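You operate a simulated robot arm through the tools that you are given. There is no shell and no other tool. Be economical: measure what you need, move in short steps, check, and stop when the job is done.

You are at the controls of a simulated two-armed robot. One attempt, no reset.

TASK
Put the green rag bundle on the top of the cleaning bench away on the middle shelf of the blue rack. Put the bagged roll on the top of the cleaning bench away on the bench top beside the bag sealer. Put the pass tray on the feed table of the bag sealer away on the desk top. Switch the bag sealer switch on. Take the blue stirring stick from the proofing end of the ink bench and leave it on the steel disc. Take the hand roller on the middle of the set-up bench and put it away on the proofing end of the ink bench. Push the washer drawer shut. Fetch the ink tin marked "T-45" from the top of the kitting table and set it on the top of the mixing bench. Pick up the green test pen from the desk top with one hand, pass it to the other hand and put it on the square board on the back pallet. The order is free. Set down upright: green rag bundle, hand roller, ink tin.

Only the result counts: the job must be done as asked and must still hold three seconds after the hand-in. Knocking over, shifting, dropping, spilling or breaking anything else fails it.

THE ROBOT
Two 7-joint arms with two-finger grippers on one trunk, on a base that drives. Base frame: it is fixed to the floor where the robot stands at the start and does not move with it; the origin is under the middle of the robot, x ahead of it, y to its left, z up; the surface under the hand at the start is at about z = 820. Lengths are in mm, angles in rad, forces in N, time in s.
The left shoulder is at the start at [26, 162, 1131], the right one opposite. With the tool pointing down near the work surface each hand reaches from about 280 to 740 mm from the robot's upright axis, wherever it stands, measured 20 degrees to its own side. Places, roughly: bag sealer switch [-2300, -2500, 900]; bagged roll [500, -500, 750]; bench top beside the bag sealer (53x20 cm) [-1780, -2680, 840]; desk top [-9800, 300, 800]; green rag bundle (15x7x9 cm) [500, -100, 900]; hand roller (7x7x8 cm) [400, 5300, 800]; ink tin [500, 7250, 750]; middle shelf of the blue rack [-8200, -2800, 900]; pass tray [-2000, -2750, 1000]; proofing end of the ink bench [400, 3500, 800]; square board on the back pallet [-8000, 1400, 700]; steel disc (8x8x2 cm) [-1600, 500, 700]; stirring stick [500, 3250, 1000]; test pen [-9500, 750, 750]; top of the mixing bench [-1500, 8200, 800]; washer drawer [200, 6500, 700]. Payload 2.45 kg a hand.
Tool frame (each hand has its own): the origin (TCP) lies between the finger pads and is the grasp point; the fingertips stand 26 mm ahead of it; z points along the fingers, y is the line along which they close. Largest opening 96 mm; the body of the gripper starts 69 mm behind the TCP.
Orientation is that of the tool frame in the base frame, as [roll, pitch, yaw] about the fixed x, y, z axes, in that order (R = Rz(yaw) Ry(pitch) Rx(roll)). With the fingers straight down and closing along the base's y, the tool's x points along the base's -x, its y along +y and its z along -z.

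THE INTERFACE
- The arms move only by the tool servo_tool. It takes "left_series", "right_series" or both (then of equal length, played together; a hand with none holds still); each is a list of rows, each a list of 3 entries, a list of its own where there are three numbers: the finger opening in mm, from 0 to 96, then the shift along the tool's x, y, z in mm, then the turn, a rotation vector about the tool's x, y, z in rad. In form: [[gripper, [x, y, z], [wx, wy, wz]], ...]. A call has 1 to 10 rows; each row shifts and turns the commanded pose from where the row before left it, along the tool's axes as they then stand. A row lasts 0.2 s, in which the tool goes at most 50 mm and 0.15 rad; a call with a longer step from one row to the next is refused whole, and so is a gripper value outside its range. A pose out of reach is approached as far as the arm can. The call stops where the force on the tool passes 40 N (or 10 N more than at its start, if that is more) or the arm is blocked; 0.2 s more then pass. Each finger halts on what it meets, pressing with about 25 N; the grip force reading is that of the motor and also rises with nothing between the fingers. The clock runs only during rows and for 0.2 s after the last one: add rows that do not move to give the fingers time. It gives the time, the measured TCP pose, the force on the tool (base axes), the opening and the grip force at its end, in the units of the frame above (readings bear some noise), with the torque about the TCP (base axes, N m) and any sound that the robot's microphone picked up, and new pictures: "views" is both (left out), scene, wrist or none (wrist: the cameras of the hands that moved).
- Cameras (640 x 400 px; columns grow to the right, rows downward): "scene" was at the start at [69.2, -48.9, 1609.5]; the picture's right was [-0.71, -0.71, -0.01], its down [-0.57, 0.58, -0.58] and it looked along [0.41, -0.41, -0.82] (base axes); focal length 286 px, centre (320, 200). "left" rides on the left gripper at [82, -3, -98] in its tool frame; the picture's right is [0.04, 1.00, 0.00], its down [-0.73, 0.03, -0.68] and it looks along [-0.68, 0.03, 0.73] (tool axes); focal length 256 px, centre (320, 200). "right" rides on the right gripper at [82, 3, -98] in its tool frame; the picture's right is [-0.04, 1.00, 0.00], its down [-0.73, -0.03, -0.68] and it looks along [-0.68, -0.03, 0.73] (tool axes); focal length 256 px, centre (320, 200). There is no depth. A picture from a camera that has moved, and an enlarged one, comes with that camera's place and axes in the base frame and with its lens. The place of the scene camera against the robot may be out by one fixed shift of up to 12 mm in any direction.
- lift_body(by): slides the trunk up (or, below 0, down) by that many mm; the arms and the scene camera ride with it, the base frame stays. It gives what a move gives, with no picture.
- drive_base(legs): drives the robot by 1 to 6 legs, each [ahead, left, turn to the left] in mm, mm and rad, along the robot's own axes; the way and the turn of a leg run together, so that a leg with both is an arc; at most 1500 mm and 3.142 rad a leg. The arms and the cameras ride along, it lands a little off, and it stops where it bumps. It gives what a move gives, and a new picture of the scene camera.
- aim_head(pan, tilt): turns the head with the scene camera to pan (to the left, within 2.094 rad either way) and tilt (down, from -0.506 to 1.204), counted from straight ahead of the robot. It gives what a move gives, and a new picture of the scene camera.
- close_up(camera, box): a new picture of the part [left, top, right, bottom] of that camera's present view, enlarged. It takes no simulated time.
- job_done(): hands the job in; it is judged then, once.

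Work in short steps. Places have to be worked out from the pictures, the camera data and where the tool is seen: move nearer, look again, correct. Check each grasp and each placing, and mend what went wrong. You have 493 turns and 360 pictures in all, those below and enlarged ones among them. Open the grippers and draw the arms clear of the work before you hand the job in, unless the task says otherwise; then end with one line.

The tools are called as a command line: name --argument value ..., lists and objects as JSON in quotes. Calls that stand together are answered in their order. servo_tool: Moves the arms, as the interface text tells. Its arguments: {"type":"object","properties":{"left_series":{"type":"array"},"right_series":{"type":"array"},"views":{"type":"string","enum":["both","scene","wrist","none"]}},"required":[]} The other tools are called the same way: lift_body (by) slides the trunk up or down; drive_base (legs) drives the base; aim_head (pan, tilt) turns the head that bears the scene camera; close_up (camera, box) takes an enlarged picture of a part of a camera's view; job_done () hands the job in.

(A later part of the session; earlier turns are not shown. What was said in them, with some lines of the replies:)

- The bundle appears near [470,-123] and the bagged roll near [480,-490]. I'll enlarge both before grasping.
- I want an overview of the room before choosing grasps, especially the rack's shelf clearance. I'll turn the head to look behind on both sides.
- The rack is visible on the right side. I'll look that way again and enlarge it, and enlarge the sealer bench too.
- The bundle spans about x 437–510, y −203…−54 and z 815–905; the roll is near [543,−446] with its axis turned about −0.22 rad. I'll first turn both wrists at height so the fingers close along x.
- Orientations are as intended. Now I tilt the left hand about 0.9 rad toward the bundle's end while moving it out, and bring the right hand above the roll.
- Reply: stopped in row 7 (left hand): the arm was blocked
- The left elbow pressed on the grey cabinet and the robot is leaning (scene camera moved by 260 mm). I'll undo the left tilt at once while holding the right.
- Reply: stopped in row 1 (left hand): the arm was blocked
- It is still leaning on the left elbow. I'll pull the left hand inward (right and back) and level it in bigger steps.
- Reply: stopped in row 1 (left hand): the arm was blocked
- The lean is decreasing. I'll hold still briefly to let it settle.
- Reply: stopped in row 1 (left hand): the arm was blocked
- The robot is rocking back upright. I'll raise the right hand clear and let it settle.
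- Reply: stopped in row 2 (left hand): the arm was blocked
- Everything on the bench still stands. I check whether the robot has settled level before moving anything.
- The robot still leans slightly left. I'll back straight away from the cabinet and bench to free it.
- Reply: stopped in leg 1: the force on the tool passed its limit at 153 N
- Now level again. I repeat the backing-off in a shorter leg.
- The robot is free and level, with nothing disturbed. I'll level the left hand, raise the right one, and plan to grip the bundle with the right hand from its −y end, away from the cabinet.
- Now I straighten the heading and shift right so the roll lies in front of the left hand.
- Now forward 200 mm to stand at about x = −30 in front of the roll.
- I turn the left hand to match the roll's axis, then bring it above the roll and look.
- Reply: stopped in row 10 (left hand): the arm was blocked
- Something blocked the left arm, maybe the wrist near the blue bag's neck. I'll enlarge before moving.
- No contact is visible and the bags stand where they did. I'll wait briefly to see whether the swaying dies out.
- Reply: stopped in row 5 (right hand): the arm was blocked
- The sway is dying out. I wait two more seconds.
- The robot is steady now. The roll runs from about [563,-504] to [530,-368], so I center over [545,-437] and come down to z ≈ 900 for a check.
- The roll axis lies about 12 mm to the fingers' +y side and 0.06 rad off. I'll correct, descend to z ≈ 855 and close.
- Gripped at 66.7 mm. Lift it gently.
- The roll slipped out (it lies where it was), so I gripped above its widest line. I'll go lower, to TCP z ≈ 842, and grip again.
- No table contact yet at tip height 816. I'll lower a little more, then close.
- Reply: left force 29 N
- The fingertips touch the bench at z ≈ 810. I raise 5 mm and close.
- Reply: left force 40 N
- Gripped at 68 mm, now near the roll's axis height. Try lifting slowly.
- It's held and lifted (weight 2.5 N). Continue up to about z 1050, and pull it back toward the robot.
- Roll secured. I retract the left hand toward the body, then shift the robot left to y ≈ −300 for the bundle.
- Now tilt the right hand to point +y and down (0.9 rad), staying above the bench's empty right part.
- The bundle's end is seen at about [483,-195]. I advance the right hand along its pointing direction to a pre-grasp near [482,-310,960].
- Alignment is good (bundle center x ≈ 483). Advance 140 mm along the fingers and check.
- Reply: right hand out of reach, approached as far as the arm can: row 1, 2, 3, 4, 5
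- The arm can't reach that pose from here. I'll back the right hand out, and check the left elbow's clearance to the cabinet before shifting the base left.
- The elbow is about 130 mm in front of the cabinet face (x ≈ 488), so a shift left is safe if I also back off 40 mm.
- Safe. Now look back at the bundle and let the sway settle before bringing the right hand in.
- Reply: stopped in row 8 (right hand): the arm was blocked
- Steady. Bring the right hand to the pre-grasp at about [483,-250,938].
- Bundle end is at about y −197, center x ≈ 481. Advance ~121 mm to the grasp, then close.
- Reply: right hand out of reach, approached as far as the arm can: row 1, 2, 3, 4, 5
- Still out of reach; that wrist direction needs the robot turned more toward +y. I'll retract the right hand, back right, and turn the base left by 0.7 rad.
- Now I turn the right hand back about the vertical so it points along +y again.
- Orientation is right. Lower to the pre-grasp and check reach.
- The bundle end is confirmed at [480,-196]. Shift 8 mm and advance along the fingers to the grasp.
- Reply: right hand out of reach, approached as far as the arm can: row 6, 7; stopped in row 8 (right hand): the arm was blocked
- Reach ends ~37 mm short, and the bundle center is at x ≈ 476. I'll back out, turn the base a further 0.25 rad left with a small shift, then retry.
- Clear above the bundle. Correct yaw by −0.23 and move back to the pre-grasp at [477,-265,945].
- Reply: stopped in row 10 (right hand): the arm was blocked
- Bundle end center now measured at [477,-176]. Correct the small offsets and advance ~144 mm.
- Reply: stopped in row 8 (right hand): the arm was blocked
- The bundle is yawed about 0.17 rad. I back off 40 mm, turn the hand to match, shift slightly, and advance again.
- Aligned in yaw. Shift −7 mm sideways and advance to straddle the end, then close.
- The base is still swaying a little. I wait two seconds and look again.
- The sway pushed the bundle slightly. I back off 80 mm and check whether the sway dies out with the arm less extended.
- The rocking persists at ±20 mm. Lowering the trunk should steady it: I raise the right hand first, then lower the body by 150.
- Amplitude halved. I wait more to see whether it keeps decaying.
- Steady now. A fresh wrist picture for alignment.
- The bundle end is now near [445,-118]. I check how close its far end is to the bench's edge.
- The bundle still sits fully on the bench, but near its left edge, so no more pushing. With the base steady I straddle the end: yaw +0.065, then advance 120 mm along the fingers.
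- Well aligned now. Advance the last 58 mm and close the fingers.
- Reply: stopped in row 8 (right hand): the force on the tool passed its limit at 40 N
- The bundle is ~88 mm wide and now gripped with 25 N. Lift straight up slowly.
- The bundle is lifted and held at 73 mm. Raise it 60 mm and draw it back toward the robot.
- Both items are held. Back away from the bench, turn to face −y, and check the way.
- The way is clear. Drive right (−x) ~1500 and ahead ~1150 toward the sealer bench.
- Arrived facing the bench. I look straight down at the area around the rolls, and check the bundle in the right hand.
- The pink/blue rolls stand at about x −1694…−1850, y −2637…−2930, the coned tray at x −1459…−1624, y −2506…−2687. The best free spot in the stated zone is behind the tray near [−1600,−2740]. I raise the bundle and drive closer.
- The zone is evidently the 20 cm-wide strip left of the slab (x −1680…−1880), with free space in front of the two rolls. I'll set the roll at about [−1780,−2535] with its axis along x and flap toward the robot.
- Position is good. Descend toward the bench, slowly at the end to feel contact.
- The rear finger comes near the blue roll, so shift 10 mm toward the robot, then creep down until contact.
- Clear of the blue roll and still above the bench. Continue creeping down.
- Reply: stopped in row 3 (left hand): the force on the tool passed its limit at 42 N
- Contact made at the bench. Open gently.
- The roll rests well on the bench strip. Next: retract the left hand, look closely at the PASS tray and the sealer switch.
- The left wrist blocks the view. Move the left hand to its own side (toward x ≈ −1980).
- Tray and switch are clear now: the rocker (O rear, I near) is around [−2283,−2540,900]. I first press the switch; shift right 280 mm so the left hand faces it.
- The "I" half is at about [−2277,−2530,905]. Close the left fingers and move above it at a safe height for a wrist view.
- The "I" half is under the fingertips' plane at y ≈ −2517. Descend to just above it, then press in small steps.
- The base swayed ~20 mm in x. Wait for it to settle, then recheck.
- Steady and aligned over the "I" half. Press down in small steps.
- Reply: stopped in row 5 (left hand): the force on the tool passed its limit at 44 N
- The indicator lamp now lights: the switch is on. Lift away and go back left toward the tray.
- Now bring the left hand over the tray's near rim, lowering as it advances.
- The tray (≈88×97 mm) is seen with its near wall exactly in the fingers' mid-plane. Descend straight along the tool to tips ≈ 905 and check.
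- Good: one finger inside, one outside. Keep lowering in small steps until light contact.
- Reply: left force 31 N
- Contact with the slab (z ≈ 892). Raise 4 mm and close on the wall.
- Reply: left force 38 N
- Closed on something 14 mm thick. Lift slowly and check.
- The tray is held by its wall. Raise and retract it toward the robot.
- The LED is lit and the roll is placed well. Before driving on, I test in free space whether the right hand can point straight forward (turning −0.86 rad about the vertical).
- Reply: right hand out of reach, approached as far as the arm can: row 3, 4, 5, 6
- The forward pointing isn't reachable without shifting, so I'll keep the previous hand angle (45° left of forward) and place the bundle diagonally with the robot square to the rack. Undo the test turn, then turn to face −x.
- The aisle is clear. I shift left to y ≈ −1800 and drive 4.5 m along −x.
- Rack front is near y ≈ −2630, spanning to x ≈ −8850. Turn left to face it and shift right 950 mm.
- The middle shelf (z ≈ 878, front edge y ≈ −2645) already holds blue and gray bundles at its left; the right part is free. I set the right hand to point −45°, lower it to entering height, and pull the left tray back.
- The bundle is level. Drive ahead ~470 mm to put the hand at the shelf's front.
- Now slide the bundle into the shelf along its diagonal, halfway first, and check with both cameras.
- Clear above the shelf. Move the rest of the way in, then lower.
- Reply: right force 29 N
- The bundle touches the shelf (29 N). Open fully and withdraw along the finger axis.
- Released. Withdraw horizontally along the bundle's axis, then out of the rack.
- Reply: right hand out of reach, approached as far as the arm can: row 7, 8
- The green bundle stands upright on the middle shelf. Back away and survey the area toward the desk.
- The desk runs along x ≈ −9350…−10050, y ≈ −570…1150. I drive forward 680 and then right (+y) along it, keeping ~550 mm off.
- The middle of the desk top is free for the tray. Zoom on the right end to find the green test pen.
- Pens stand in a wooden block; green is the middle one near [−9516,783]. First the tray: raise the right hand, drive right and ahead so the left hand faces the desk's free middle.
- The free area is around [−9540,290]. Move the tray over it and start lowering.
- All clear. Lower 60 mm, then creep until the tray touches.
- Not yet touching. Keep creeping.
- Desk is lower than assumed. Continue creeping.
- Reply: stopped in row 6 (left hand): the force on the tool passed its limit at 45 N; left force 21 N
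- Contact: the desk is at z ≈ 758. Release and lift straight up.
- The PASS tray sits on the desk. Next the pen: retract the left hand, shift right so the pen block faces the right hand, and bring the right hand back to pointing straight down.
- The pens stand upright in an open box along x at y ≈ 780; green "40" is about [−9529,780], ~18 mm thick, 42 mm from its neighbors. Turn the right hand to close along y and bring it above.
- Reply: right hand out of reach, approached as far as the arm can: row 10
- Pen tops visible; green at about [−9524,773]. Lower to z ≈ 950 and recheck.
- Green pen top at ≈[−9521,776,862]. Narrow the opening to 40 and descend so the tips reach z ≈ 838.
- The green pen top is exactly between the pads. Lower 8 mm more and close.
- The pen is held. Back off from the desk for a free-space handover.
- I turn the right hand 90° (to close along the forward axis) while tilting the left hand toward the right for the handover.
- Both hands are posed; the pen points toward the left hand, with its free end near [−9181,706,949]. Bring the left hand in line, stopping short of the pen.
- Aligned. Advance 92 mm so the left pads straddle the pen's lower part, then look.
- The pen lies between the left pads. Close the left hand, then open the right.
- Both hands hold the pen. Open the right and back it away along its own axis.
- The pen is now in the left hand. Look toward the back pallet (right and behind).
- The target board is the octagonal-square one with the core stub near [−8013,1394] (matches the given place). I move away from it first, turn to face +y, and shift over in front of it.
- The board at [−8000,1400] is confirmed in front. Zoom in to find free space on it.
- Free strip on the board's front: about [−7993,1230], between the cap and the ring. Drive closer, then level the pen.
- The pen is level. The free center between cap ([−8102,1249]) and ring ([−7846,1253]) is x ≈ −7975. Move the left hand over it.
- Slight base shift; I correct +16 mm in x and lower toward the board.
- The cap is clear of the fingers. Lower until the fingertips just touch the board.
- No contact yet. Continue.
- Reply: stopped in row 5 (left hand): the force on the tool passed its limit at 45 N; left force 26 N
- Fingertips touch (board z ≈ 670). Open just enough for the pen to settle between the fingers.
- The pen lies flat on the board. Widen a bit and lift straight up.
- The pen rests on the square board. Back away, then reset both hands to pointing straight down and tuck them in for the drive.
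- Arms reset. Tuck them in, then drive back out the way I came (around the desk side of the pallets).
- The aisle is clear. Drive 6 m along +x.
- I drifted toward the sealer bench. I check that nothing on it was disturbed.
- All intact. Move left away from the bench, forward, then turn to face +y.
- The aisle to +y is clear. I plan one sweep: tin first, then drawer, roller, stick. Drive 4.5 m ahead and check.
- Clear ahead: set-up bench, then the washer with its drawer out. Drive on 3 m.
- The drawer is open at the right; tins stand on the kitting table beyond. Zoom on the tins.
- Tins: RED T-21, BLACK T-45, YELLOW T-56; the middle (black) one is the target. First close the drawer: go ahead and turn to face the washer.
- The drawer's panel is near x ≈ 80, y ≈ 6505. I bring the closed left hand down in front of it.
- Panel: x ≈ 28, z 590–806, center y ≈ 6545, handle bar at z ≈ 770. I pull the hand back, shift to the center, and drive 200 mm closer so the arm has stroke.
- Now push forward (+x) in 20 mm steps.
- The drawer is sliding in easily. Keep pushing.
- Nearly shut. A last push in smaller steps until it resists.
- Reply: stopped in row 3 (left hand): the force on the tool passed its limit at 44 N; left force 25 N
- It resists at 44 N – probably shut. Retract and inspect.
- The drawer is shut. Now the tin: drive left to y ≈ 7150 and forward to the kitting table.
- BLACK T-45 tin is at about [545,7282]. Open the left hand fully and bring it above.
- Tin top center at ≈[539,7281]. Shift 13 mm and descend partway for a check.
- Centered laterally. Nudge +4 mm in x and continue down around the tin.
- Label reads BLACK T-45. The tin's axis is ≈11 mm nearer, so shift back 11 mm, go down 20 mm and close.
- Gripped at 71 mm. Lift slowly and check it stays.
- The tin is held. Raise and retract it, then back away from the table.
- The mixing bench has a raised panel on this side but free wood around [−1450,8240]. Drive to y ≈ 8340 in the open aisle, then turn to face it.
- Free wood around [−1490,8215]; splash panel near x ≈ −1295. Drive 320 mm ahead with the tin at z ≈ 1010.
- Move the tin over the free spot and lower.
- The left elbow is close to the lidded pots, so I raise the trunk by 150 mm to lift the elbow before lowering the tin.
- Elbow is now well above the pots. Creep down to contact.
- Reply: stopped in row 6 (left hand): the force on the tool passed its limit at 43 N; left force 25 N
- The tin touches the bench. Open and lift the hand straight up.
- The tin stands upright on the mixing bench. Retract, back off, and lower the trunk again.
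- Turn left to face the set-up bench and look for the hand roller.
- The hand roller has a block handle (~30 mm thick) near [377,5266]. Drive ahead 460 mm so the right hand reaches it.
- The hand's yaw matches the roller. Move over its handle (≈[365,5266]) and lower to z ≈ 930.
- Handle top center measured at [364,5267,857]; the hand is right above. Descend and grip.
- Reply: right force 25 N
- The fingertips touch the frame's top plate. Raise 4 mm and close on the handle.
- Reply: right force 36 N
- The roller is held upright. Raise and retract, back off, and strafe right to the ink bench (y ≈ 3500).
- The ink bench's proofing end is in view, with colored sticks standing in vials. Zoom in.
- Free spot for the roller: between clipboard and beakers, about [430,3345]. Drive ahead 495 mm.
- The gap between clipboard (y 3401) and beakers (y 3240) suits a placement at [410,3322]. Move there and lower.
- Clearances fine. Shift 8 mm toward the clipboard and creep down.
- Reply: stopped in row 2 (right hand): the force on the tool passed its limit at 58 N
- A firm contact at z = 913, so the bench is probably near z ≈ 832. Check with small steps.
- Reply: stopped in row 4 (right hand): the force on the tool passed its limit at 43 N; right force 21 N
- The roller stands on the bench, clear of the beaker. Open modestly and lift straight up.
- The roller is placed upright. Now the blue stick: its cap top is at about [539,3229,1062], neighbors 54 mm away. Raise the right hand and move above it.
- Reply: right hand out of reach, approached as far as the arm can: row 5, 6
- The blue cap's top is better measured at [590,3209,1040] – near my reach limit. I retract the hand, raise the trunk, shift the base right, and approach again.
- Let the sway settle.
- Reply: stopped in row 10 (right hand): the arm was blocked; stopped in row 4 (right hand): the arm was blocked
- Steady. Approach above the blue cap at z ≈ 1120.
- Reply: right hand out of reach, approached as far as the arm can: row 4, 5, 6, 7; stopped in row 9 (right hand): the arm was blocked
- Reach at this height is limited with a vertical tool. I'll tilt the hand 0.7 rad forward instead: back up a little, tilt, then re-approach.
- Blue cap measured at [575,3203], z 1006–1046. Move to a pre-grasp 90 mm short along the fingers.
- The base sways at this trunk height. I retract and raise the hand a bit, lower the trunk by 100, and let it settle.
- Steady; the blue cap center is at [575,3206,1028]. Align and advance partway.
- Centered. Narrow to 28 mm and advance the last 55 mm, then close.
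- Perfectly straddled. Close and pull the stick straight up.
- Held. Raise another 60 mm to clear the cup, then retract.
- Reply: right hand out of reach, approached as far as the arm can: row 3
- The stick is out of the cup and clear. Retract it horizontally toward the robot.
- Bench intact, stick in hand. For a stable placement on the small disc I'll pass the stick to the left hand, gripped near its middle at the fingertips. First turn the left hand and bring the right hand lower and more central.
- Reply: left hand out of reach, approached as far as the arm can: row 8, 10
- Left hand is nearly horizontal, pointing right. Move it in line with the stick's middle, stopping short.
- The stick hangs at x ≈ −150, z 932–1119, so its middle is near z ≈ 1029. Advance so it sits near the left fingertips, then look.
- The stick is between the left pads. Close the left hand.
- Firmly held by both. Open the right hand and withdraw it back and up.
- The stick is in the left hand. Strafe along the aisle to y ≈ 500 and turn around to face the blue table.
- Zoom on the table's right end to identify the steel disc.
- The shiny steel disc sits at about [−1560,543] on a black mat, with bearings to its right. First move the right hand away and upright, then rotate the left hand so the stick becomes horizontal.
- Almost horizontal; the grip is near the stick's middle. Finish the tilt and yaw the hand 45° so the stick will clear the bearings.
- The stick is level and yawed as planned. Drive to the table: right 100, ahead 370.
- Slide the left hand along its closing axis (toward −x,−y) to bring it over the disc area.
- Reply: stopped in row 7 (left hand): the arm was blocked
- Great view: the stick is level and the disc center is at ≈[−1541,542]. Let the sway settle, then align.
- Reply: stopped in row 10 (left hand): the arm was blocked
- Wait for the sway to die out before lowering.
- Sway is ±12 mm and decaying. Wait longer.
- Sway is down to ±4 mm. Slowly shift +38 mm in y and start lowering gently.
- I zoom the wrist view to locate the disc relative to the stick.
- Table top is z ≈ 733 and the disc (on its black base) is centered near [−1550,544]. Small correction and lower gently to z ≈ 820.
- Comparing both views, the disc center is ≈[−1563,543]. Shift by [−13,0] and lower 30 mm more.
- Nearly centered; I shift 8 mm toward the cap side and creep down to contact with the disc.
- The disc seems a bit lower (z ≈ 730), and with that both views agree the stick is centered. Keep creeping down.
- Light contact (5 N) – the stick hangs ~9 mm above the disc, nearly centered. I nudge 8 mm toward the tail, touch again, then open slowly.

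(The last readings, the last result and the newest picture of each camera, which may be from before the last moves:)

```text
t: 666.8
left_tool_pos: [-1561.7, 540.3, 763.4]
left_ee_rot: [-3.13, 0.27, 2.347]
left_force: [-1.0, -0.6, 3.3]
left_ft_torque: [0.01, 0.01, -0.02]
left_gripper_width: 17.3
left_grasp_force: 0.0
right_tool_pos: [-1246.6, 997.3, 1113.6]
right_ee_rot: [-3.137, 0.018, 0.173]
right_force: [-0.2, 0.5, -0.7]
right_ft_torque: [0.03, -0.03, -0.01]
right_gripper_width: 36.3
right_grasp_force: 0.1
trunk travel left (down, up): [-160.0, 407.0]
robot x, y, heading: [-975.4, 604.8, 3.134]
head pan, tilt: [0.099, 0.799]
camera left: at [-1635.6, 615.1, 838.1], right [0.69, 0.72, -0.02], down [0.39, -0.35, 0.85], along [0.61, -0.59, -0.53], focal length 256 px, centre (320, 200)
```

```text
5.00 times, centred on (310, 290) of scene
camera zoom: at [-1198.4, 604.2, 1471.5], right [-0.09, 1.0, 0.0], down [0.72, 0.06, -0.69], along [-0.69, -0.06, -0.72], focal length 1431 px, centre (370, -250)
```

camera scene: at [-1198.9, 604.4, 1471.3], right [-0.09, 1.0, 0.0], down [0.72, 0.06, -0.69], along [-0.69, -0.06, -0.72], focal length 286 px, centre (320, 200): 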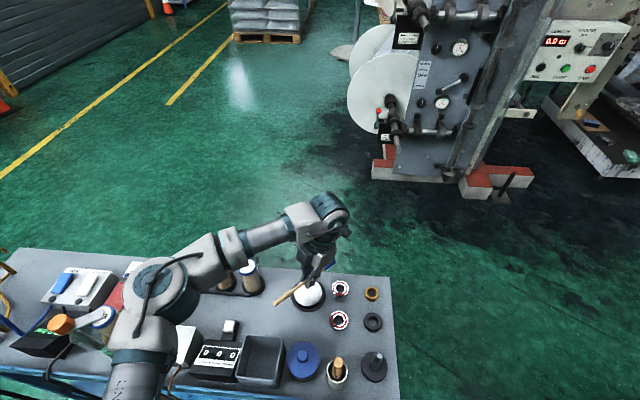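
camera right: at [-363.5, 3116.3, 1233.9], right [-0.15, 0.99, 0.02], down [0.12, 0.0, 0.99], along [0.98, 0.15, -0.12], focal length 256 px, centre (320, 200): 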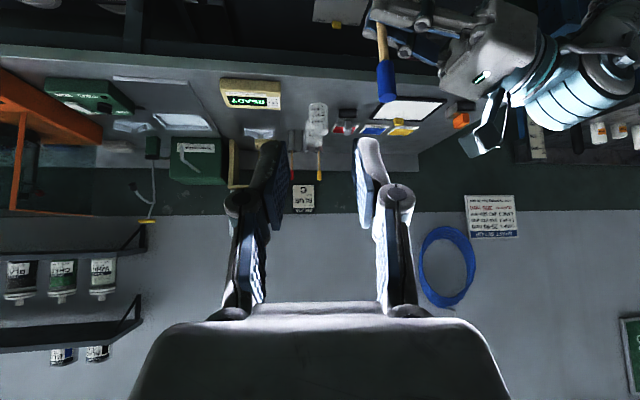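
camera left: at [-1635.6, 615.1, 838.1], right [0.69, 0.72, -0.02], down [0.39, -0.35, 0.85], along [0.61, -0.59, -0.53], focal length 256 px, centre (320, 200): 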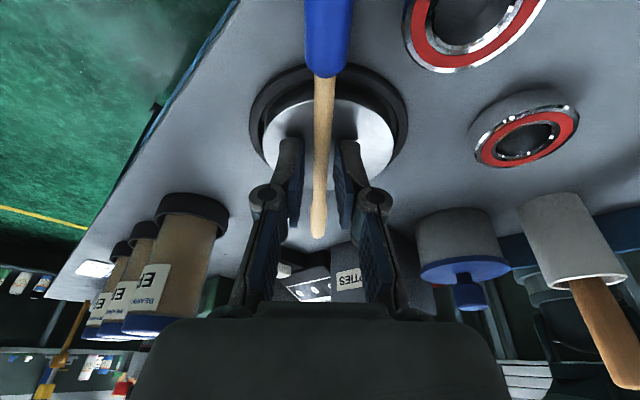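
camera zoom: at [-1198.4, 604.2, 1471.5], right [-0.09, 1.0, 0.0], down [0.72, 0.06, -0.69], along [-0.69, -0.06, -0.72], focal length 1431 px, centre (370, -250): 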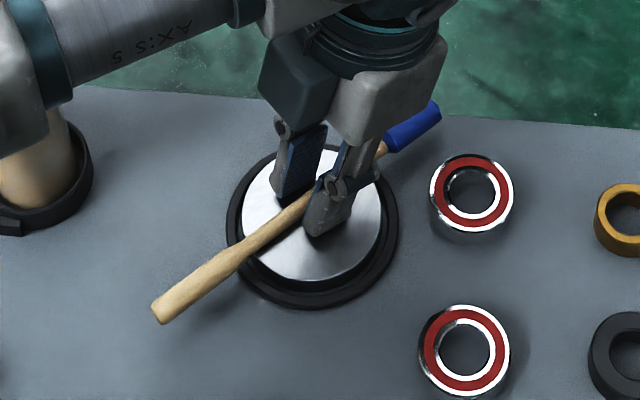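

The stick lies across the disc. Widen slightly and lift straight up slowly.

servo_tool --left_series '[[24, [0, 0, 0], [0, 0, 0]], [28, [0, 0, 0], [0, 0, 0]], [28, [-1, 0, -4], [0, 0, 0]], [28, [-2, 0, -8], [0, 0, 0]], [28, [-4, 0, -15], [0, 0, 0]], [28, [-5, 0, -20], [0, 0, 0]], [28, [-7, 0, -25], [0, 0, 0]], [28, [-8, 0, -30], [0, 0, 0]]]' --views "wrist"

close_up --camera "scene" --box '[260, 250, 360, 330]'

```text
t: 668.6
left_tool_pos: [-1560.8, 545.9, 872.8]
left_ee_rot: [-3.13, 0.27, 2.345]
left_force: [0.0, -0.4, -0.1]
left_ft_torque: [-0.03, 0.02, 0.0]
left_gripper_width: 28.1
left_grasp_force: 0.2
right_tool_pos: [-1246.5, 997.2, 1115.7]
right_ee_rot: [-3.136, 0.019, 0.174]
right_force: [0.0, 0.7, 0.2]
right_ft_torque: [-0.02, -0.01, -0.03]
right_gripper_width: 36.3
right_grasp_force: 0.0
trunk travel left (down, up): [-160.0, 407.0]
robot x, y, heading: [-974.4, 609.4, 3.134]
head pan, tilt: [0.099, 0.799]
camera left: at [-1634.9, 619.3, 946.8], right [0.69, 0.72, -0.02], down [0.39, -0.35, 0.85], along [0.61, -0.59, -0.53], focal length 256 px, centre (320, 200)
```

left: 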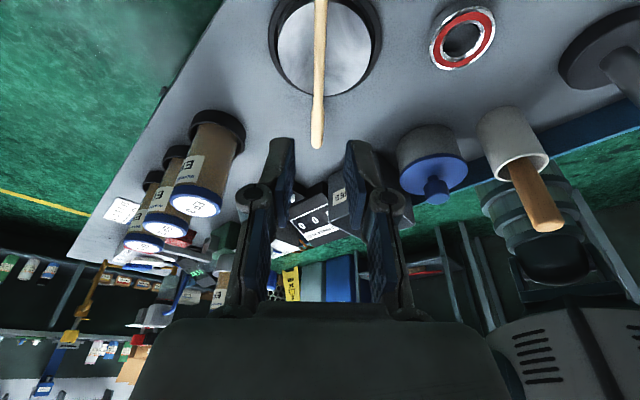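

```text
5.00 times, centred on (310, 290) of scene
camera zoom: at [-1197.7, 604.9, 1471.6], right [-0.09, 1.0, 0.0], down [0.72, 0.06, -0.69], along [-0.69, -0.06, -0.72], focal length 1431 px, centre (370, -250)
```

zoom: 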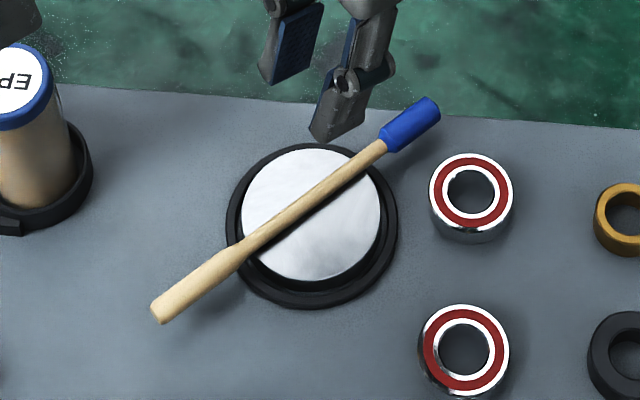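

The stick rests balanced across the steel disc. Raise the hand well clear and retract.

servo_tool --left_series '[[28, [-11, 0, -40], [0, 0, 0]], [28, [-11, 0, -40], [0, 0, 0]], [28, [-11, 0, -40], [0, 0, 0]], [28, [-8, 0, -30], [0, 0, 0]], [28, [0, 38, 0], [0, 0, 0]], [28, [0, 38, 0], [0, 0, 0]], [28, [0, 38, 0], [0, 0, 0]], [28, [0, 38, 0], [0, 0, 0]], [28, [0, 38, 0], [0, 0, 0]], [28, [0, 38, 0], [0, 0, 0]]]' --views "none"

drive_base --legs '[[-350, 0, 0]]'

close_up --camera "scene" --box '[180, 120, 460, 320]'

```text
t: 670.8
left_tool_pos: [-1395.6, 704.8, 1020.6]
left_ee_rot: [-3.128, 0.272, 2.345]
left_force: [1.0, -0.4, 0.1]
left_ft_torque: [-0.03, -0.01, -0.01]
left_gripper_width: 27.9
left_grasp_force: 0.0
right_tool_pos: [-1247.2, 998.3, 1115.4]
right_ee_rot: [-3.136, 0.015, 0.173]
right_force: [-0.1, 0.2, -0.1]
right_ft_torque: [-0.02, 0.02, 0.02]
right_gripper_width: 36.1
right_grasp_force: 0.1
trunk travel left (down, up): [-160.0, 407.0]
robot x, y, heading: [-976.8, 607.1, 3.131]
head pan, tilt: [0.099, 0.799]
```

```text
t: 673.1
left_tool_pos: [-1047.7, 699.8, 1020.2]
left_ee_rot: [-3.129, 0.272, 2.346]
left_force: [0.6, -0.6, 1.1]
left_ft_torque: [0.01, 0.03, 0.04]
left_gripper_width: 28.1
left_grasp_force: 0.1
right_tool_pos: [-897.9, 995.3, 1115.2]
right_ee_rot: [-3.136, 0.018, 0.171]
right_force: [0.2, 0.2, 0.0]
right_ft_torque: [0.0, 0.04, -0.01]
right_gripper_width: 36.1
right_grasp_force: 0.1
trunk travel left (down, up): [-160.0, 407.0]
robot x, y, heading: [-625.1, 601.3, 3.136]
head pan, tilt: [0.099, 0.799]
camera scene: at [-849.4, 602.1, 1471.4], right [-0.09, 1.0, 0.0], down [0.72, 0.06, -0.69], along [-0.69, -0.06, -0.72], focal length 286 px, centre (320, 200)
```

scene: 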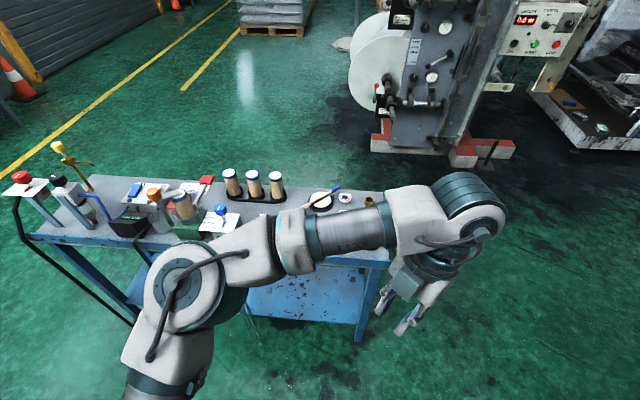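

```text
2.00 times, centred on (320, 220) of scene
camera zoom: at [-849.4, 602.1, 1471.4], right [-0.09, 1.0, 0.0], down [0.72, 0.06, -0.69], along [-0.69, -0.06, -0.72], focal length 572 px, centre (320, 160)
```

zoom: 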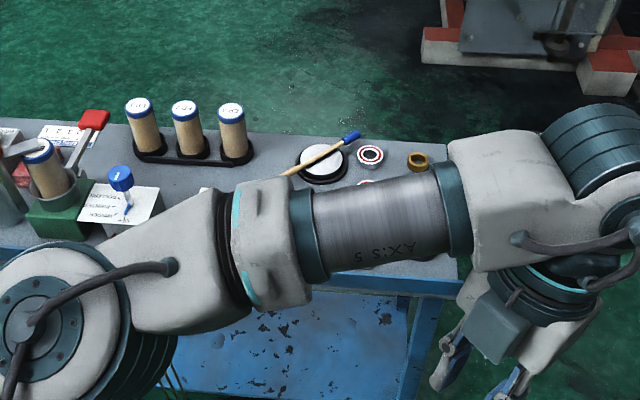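

Everything is in place; the stick still rests on the disc, both grippers are open and clear. Handing in.

job_done

```text
The job is handed in.
```

The job is handed in. All nine tasks are done, and nothing looked disturbed in the pictures I took. I judged the drawer shut from it stopping hard at 44 N, plus one picture. Early on, an arm pressed against the waste cabinet and tipped the robot briefly, but it recovered.
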